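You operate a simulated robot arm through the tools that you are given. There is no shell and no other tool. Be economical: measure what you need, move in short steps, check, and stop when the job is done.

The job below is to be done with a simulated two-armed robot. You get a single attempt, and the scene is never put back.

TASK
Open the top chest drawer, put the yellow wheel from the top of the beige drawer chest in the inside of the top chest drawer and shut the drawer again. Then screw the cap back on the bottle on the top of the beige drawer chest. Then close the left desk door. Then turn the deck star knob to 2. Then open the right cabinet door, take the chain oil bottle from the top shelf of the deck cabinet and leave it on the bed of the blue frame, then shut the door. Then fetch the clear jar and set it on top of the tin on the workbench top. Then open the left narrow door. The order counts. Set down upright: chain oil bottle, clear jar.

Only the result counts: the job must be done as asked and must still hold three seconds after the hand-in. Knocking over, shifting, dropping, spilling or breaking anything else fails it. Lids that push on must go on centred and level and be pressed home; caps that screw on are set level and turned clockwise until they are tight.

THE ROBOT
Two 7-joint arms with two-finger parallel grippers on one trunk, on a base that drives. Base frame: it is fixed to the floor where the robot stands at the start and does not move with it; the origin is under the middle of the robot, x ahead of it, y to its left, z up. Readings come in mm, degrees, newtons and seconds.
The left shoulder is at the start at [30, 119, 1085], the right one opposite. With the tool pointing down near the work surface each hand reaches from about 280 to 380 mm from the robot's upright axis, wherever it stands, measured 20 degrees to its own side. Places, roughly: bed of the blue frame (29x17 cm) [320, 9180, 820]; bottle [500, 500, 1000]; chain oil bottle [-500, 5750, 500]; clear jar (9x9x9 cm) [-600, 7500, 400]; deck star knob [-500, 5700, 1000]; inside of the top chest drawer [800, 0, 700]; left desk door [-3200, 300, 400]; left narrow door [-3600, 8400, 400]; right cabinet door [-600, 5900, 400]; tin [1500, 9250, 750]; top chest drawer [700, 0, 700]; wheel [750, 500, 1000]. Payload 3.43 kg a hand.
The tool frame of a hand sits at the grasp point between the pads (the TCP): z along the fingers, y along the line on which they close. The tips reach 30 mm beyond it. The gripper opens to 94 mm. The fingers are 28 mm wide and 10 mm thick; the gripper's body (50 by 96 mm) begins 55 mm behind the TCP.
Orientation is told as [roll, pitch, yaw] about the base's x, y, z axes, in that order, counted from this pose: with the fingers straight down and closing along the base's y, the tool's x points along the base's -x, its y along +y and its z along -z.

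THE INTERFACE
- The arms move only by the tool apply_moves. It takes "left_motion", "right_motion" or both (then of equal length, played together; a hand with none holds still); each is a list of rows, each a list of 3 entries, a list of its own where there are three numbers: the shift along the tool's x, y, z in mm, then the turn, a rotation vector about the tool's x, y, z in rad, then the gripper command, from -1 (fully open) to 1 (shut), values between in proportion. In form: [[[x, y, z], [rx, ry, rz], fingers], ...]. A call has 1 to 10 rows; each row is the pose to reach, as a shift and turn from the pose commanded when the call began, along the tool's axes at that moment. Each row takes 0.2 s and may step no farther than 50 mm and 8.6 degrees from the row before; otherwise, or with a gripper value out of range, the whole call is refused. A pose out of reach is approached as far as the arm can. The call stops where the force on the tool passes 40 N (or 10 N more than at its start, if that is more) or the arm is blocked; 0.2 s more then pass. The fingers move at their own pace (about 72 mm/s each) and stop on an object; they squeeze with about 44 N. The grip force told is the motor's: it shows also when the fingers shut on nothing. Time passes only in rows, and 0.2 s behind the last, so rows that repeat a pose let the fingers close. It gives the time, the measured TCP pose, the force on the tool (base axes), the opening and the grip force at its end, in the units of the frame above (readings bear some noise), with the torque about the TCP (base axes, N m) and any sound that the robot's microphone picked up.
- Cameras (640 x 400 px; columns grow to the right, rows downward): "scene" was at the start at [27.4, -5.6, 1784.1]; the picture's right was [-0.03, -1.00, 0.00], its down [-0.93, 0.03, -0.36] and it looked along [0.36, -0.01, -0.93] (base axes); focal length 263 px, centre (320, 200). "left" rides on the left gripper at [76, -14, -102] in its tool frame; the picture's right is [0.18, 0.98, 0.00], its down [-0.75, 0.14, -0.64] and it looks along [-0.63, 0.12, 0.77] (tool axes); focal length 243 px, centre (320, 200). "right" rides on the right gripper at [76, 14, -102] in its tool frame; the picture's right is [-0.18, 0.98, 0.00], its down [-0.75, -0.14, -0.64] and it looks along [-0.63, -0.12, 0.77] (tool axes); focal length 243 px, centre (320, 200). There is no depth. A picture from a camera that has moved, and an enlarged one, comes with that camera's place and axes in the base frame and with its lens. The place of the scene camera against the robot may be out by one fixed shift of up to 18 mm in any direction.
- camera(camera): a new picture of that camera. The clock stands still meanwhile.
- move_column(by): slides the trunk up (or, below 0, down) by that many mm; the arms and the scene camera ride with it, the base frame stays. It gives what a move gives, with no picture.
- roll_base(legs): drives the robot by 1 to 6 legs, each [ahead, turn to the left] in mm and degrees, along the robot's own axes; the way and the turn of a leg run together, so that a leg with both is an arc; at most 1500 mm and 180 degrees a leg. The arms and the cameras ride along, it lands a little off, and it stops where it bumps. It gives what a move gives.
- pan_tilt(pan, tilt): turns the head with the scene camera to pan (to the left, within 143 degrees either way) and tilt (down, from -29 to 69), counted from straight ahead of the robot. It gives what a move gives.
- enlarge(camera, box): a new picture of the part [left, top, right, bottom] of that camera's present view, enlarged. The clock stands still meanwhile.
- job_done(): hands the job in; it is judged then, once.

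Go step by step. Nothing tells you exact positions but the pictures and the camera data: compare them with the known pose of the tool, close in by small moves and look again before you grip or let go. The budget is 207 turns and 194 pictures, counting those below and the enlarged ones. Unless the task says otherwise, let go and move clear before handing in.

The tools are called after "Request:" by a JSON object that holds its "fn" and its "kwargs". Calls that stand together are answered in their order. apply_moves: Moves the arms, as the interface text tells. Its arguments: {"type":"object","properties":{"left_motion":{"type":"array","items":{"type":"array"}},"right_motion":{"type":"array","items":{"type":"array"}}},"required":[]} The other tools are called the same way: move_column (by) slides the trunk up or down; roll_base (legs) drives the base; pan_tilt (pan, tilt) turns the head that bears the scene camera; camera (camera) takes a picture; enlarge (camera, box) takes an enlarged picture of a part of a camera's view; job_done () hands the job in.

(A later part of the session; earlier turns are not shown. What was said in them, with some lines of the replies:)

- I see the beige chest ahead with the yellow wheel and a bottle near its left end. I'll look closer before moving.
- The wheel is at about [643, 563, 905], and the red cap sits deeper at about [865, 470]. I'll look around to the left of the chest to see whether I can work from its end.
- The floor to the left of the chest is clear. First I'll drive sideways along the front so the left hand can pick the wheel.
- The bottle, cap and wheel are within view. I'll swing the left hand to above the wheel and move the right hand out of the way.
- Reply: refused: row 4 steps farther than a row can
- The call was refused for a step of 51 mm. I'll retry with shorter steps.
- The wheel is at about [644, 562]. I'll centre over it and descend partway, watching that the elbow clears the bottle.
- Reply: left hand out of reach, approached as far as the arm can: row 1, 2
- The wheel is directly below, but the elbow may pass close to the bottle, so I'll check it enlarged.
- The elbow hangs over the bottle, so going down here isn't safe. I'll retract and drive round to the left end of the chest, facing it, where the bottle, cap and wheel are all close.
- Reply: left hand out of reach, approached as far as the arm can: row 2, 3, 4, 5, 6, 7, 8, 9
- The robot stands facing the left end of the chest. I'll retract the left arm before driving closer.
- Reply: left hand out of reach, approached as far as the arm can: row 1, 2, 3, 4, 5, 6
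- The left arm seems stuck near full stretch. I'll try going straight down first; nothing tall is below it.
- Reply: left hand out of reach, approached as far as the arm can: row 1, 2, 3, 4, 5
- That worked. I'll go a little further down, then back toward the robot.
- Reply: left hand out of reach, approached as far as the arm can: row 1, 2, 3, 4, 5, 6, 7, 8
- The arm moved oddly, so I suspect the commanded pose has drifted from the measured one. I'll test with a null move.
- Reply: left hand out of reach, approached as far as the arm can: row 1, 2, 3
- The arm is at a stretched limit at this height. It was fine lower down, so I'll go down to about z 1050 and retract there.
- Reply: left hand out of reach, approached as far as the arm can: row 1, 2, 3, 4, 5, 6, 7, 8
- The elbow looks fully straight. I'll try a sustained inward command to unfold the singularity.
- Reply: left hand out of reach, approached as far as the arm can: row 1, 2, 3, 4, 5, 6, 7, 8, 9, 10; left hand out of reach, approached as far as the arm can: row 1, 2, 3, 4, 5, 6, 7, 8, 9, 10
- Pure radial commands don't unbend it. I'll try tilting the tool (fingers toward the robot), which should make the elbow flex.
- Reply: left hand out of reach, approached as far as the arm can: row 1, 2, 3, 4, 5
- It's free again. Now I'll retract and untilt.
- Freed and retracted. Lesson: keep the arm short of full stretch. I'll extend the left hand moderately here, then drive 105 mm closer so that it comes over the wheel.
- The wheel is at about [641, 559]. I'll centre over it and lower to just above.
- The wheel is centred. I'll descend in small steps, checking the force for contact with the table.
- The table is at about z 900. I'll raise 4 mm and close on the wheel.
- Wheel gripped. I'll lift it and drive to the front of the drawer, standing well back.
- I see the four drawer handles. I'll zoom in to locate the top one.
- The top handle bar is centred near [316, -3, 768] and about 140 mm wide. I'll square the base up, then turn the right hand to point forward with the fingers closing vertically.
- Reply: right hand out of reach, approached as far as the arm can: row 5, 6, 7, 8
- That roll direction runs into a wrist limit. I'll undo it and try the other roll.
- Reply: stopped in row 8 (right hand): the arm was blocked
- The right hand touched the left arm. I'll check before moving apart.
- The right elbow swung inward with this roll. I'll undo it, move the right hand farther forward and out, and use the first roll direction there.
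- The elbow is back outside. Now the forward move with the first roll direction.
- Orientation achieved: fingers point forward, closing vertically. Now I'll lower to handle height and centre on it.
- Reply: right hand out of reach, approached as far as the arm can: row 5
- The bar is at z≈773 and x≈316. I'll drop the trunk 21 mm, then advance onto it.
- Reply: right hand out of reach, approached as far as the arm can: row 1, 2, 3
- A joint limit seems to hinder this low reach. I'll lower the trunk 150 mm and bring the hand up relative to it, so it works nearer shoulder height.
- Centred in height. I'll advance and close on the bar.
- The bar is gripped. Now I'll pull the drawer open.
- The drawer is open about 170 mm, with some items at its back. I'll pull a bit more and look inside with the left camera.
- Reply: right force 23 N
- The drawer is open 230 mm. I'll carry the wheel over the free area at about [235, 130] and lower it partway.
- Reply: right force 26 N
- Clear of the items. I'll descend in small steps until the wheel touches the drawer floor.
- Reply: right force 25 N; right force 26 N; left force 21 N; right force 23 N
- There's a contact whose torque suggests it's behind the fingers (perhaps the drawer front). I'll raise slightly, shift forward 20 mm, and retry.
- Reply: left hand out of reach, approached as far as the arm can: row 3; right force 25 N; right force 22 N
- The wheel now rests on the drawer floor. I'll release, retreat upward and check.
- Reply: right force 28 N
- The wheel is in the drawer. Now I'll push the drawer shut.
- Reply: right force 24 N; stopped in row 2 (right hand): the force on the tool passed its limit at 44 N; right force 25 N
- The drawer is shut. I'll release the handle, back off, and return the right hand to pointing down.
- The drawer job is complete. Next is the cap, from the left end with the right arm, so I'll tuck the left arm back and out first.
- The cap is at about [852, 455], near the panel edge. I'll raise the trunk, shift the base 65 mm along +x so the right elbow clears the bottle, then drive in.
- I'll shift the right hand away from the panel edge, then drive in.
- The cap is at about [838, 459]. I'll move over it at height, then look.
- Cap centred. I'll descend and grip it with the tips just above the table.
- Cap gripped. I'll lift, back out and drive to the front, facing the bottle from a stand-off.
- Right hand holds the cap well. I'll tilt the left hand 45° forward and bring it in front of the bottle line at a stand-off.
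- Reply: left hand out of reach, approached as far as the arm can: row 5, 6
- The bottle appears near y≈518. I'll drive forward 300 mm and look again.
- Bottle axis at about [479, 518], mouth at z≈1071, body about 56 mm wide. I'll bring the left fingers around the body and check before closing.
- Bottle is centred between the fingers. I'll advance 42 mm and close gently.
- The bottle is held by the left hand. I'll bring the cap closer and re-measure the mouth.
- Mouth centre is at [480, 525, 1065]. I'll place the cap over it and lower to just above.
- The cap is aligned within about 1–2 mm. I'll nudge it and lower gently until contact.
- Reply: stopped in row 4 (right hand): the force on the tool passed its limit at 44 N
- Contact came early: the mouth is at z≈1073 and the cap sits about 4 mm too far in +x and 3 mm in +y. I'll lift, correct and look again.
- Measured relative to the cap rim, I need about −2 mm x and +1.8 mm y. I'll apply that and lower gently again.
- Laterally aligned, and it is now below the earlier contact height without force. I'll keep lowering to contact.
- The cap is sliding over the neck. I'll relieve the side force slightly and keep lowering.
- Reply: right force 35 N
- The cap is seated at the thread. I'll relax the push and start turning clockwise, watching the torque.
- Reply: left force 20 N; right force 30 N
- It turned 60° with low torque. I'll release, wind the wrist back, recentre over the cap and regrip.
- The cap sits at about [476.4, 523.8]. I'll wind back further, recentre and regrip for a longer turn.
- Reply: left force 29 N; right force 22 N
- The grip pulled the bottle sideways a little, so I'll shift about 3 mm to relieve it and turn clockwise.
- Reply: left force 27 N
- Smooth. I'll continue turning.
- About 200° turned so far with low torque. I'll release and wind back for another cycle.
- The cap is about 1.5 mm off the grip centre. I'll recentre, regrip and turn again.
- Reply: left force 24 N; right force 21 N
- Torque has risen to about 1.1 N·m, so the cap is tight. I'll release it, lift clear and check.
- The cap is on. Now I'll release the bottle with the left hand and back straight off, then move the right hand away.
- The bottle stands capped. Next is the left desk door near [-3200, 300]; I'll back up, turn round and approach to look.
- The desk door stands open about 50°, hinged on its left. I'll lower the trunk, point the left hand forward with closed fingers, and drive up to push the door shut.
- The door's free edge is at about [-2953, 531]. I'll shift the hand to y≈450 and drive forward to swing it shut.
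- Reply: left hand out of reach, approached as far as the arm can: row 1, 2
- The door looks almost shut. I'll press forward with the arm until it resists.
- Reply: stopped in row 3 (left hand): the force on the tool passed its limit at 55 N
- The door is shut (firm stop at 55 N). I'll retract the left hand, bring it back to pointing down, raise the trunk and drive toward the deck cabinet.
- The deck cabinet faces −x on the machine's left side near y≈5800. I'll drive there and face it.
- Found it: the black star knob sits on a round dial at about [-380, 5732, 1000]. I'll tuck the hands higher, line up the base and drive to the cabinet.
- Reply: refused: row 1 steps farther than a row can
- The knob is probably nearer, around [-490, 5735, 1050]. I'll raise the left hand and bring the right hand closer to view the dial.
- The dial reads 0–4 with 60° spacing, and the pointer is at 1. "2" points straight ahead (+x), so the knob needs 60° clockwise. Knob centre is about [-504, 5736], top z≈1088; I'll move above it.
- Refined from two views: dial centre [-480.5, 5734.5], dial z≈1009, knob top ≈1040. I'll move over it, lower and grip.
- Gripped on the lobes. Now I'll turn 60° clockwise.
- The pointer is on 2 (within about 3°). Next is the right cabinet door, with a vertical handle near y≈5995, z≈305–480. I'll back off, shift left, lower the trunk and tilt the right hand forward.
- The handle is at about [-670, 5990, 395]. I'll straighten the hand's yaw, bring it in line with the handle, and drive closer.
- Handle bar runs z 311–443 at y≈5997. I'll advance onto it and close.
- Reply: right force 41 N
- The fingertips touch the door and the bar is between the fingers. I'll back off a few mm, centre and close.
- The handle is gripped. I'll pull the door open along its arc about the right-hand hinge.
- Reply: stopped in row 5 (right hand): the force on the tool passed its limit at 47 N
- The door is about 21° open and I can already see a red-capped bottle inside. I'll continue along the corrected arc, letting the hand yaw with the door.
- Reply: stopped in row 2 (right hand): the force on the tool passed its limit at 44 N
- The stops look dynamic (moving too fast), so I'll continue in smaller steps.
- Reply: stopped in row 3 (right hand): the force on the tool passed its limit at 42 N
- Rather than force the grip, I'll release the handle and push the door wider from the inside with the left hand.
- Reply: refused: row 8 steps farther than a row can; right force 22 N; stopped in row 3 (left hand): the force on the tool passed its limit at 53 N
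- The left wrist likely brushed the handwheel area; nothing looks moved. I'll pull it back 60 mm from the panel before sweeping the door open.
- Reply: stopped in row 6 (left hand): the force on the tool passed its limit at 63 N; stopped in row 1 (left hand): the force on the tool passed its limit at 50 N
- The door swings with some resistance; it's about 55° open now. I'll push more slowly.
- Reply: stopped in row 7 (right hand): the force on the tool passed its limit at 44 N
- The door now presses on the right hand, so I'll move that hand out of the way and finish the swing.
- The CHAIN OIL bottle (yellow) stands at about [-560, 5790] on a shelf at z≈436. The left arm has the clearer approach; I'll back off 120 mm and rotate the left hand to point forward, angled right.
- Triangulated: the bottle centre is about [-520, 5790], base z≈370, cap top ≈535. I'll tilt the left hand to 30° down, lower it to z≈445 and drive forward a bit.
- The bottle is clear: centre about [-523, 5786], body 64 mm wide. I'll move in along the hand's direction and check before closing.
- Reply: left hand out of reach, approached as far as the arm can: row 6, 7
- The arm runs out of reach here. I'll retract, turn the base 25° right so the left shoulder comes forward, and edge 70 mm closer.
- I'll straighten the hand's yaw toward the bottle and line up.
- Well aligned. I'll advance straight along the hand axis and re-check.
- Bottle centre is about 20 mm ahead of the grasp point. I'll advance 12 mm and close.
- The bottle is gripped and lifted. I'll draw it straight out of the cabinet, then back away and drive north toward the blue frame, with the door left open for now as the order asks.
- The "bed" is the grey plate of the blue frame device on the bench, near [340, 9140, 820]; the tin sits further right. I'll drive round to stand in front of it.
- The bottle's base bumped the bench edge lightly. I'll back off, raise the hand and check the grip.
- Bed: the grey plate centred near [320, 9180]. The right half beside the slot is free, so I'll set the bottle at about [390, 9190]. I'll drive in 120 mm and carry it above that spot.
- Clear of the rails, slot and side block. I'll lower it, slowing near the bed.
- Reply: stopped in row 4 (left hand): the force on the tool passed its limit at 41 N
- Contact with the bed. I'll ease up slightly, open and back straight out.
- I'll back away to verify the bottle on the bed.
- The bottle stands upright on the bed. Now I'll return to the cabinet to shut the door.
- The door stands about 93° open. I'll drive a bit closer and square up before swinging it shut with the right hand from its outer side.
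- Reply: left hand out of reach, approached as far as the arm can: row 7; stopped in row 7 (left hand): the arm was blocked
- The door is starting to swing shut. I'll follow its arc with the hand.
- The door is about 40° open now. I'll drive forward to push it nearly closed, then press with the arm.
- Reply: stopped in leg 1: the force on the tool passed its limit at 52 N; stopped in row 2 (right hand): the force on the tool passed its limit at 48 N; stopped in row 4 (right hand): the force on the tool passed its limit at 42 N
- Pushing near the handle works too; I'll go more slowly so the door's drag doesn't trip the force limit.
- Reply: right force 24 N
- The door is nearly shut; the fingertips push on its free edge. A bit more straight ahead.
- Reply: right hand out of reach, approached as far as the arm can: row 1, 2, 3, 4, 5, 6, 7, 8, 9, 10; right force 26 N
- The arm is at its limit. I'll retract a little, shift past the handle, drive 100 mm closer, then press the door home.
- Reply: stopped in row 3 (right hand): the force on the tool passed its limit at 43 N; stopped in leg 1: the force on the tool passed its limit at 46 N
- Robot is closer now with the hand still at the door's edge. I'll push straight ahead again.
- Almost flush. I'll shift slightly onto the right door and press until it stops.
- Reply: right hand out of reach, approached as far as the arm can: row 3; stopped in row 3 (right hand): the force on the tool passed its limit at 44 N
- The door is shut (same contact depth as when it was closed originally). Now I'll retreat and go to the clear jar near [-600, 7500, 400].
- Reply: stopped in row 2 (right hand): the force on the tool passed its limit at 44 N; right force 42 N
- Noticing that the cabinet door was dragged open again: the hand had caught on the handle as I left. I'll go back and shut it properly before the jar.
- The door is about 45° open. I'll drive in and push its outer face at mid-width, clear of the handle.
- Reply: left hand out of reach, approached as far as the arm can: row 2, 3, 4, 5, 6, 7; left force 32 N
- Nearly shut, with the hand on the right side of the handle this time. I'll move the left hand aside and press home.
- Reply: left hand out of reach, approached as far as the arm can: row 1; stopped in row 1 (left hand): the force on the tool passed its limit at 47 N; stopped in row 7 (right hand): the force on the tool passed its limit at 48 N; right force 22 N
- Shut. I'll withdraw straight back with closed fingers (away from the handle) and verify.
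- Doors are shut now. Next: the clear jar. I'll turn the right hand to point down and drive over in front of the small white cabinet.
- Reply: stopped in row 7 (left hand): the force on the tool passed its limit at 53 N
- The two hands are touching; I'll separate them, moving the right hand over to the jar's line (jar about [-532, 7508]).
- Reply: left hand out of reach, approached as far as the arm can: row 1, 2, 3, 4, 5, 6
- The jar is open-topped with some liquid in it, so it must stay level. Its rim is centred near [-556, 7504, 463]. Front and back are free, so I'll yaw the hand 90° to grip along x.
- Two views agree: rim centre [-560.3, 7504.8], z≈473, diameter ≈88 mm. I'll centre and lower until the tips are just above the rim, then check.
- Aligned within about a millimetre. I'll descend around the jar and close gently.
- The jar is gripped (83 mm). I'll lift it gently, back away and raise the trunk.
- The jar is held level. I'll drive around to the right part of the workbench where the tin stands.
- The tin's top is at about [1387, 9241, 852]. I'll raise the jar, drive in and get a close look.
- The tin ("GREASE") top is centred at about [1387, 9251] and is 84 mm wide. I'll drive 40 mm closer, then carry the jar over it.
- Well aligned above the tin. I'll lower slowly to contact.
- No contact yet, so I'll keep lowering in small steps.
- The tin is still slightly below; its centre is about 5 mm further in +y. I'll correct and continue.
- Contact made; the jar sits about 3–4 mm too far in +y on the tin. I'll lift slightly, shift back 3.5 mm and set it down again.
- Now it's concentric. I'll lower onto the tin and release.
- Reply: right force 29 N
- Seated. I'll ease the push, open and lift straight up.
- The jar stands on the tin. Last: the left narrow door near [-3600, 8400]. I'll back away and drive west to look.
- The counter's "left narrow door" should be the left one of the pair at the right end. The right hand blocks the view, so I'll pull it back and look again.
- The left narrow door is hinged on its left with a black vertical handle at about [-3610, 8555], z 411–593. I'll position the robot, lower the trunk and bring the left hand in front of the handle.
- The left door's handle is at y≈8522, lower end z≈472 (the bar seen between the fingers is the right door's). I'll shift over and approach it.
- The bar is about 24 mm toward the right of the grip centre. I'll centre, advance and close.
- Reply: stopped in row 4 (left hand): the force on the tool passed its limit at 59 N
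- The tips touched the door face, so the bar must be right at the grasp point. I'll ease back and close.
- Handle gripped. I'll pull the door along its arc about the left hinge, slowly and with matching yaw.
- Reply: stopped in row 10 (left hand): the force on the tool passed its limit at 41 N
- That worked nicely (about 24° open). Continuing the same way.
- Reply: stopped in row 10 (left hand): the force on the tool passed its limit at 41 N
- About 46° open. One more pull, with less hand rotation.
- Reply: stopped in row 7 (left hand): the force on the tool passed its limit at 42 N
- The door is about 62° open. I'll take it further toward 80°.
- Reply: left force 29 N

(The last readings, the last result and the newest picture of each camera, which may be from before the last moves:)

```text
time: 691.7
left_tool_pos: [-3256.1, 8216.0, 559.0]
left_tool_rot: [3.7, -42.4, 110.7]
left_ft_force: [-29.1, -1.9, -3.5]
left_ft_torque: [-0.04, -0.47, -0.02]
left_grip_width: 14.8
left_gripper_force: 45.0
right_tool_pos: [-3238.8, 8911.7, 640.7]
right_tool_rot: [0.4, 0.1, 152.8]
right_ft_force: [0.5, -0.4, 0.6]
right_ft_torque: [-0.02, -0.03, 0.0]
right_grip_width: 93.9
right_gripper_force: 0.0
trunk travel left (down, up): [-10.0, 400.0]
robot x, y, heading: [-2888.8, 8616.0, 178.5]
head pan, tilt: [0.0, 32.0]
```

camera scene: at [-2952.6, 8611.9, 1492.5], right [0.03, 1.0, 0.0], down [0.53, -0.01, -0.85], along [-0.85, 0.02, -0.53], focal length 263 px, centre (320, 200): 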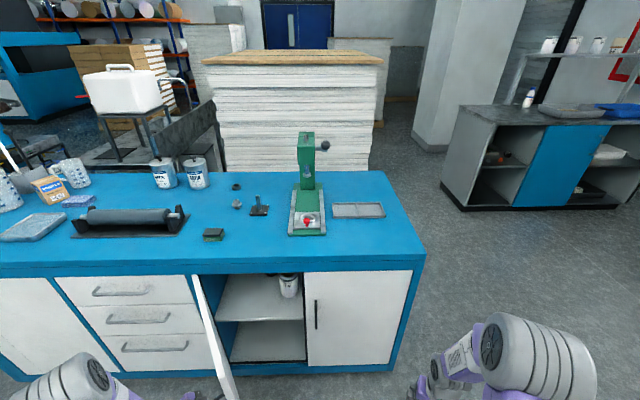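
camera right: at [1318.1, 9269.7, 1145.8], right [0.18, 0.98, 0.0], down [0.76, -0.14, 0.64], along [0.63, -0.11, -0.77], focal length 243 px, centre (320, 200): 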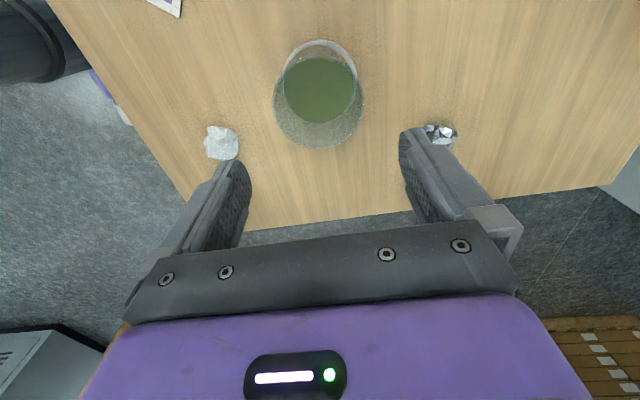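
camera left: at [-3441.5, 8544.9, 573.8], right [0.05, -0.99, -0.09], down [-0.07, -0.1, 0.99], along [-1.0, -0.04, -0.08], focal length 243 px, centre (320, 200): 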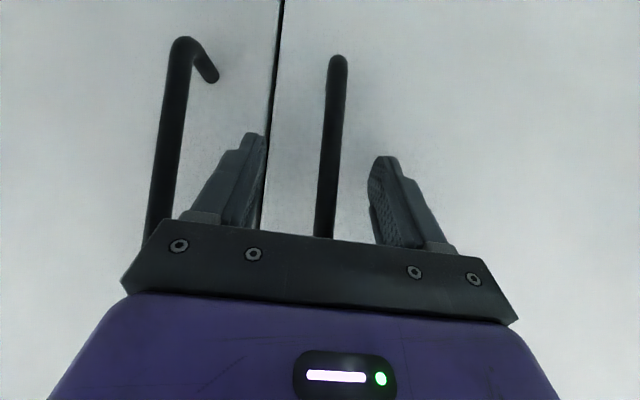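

About 81° open. I'll release the handle and withdraw straight away from the door.

Request:
{"fn": "apply_moves", "kwargs": {"left_motion": [[[0, 0, 0], [0, 0, 0], 0.3], [[0, 0, 0], [0, 0, 0], -0.4], [[0, 0, 0], [0, 0, 0], -0.4], [[15, 0, -13], [0, 0, 0], -0.4], [[30, 0, -27], [0, 0, 0], -0.4], [[52, 0, -47], [0, 0, 0], -0.4], [[74, 0, -67], [0, 0, 0], -0.4]]}}

Request:
{"fn": "camera", "kwargs": {"camera": "left"}}

Request:
{"fn": "camera", "kwargs": {"camera": "scene"}}

```text
time: 693.3
left_tool_pos: [-3214.2, 8122.3, 558.0]
left_tool_rot: [3.6, -42.3, 110.8]
left_ft_force: [0.7, -0.5, -0.1]
left_ft_torque: [0.03, -0.02, 0.0]
left_grip_width: 65.7
left_gripper_force: 0.0
right_tool_pos: [-3239.2, 8912.5, 640.5]
right_tool_rot: [0.3, 0.1, 152.9]
right_ft_force: [0.5, 0.4, 0.4]
right_ft_torque: [0.02, 0.04, -0.04]
right_grip_width: 94.0
right_gripper_force: 0.0
trunk travel left (down, up): [-10.0, 400.0]
robot x, y, heading: [-2892.6, 8613.1, 178.4]
head pan, tilt: [0.0, 32.0]
```

```text
13 pictures are left
camera left: at [-3150.9, 8013.2, 581.8], right [-0.86, -0.51, -0.08], down [-0.14, 0.07, 0.99], along [-0.5, 0.86, -0.13], focal length 243 px, centre (320, 200)
```

left: 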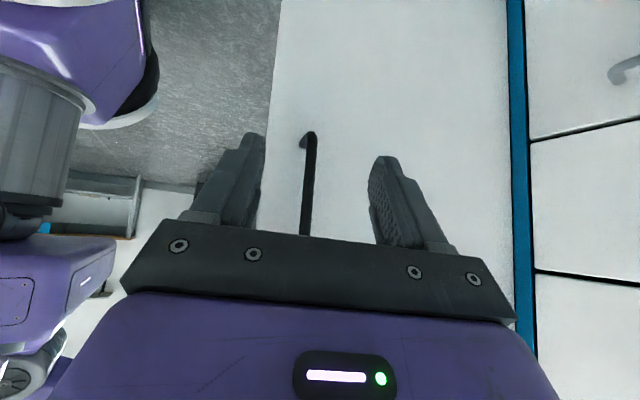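

```text
12 pictures are left
camera scene: at [-2950.6, 8612.9, 1492.4], right [0.03, 1.0, 0.0], down [0.53, -0.01, -0.85], along [-0.85, 0.02, -0.53], focal length 263 px, centre (320, 200)
```

scene: 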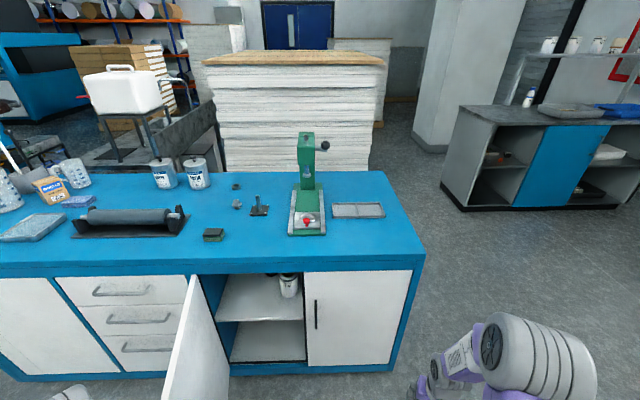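

The left narrow door stands about 80° open and the hand is free. I'll back the robot clear and take one last look.

Request:
{"fn": "roll_base", "kwargs": {"legs": [[-400, 0]]}}

Request:
{"fn": "camera", "kwargs": {"camera": "scene"}}

```text
time: 695.8
left_tool_pos: [-2814.6, 8110.7, 559.7]
left_tool_rot: [3.6, -42.4, 111.0]
left_ft_force: [-0.5, 0.8, 0.4]
left_ft_torque: [0.0, -0.04, 0.01]
left_grip_width: 65.9
left_gripper_force: 0.1
right_tool_pos: [-2841.3, 8900.6, 641.2]
right_tool_rot: [0.3, 0.1, 153.2]
right_ft_force: [-0.4, -1.1, 0.4]
right_ft_torque: [-0.04, -0.03, 0.0]
right_grip_width: 94.0
right_gripper_force: 0.0
trunk travel left (down, up): [-10.0, 400.0]
robot x, y, heading: [-2493.1, 8606.7, 178.8]
head pan, tilt: [0.0, 32.0]
```

```text
11 pictures are left
camera scene: at [-2551.9, 8602.9, 1492.5], right [0.02, 1.0, 0.0], down [0.53, -0.01, -0.85], along [-0.85, 0.02, -0.53], focal length 263 px, centre (320, 200)
```

scene: 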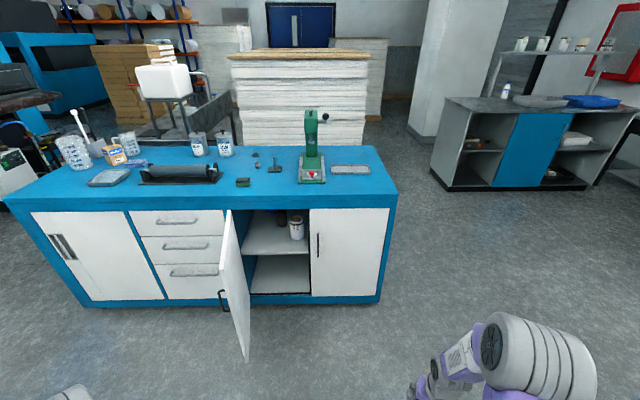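

The door stays open and both hands are clear. All steps are done in order, so I'm handing in.

Request:
{"fn": "job_done", "kwargs": {}}

```text
The job is handed in.
```

I've handed the job in with all seven steps finished; by my last look at each, everything was where you asked.

- **Drawer and wheel:** the yellow wheel is inside the top chest drawer, and the drawer is shut.
- **Bottle cap:** the cap is screwed on until tight, about 1.1 N·m at the end.
- **Left desk door:** closed; it stopped firm when pressed.
- **Star knob:** the pointer is on 2, within about 3°.
- **Chain oil bottle:** it stands upright on the bed of the blue frame. My hand caught the right cabinet door's handle as I left and pulled it open again, so I went back and shut it before going on.
- **Clear jar:** it stands upright on top of the tin on the workbench. It held some liquid and I saw none spilled.
- **Left narrow door:** open about 80°.

There were a few light bumps on the way: the two hands touched each other, the chain oil bottle's base touched the workbench edge, and the left wrist probably brushed the cabinet handwheel. I saw nothing knocked over or moved.
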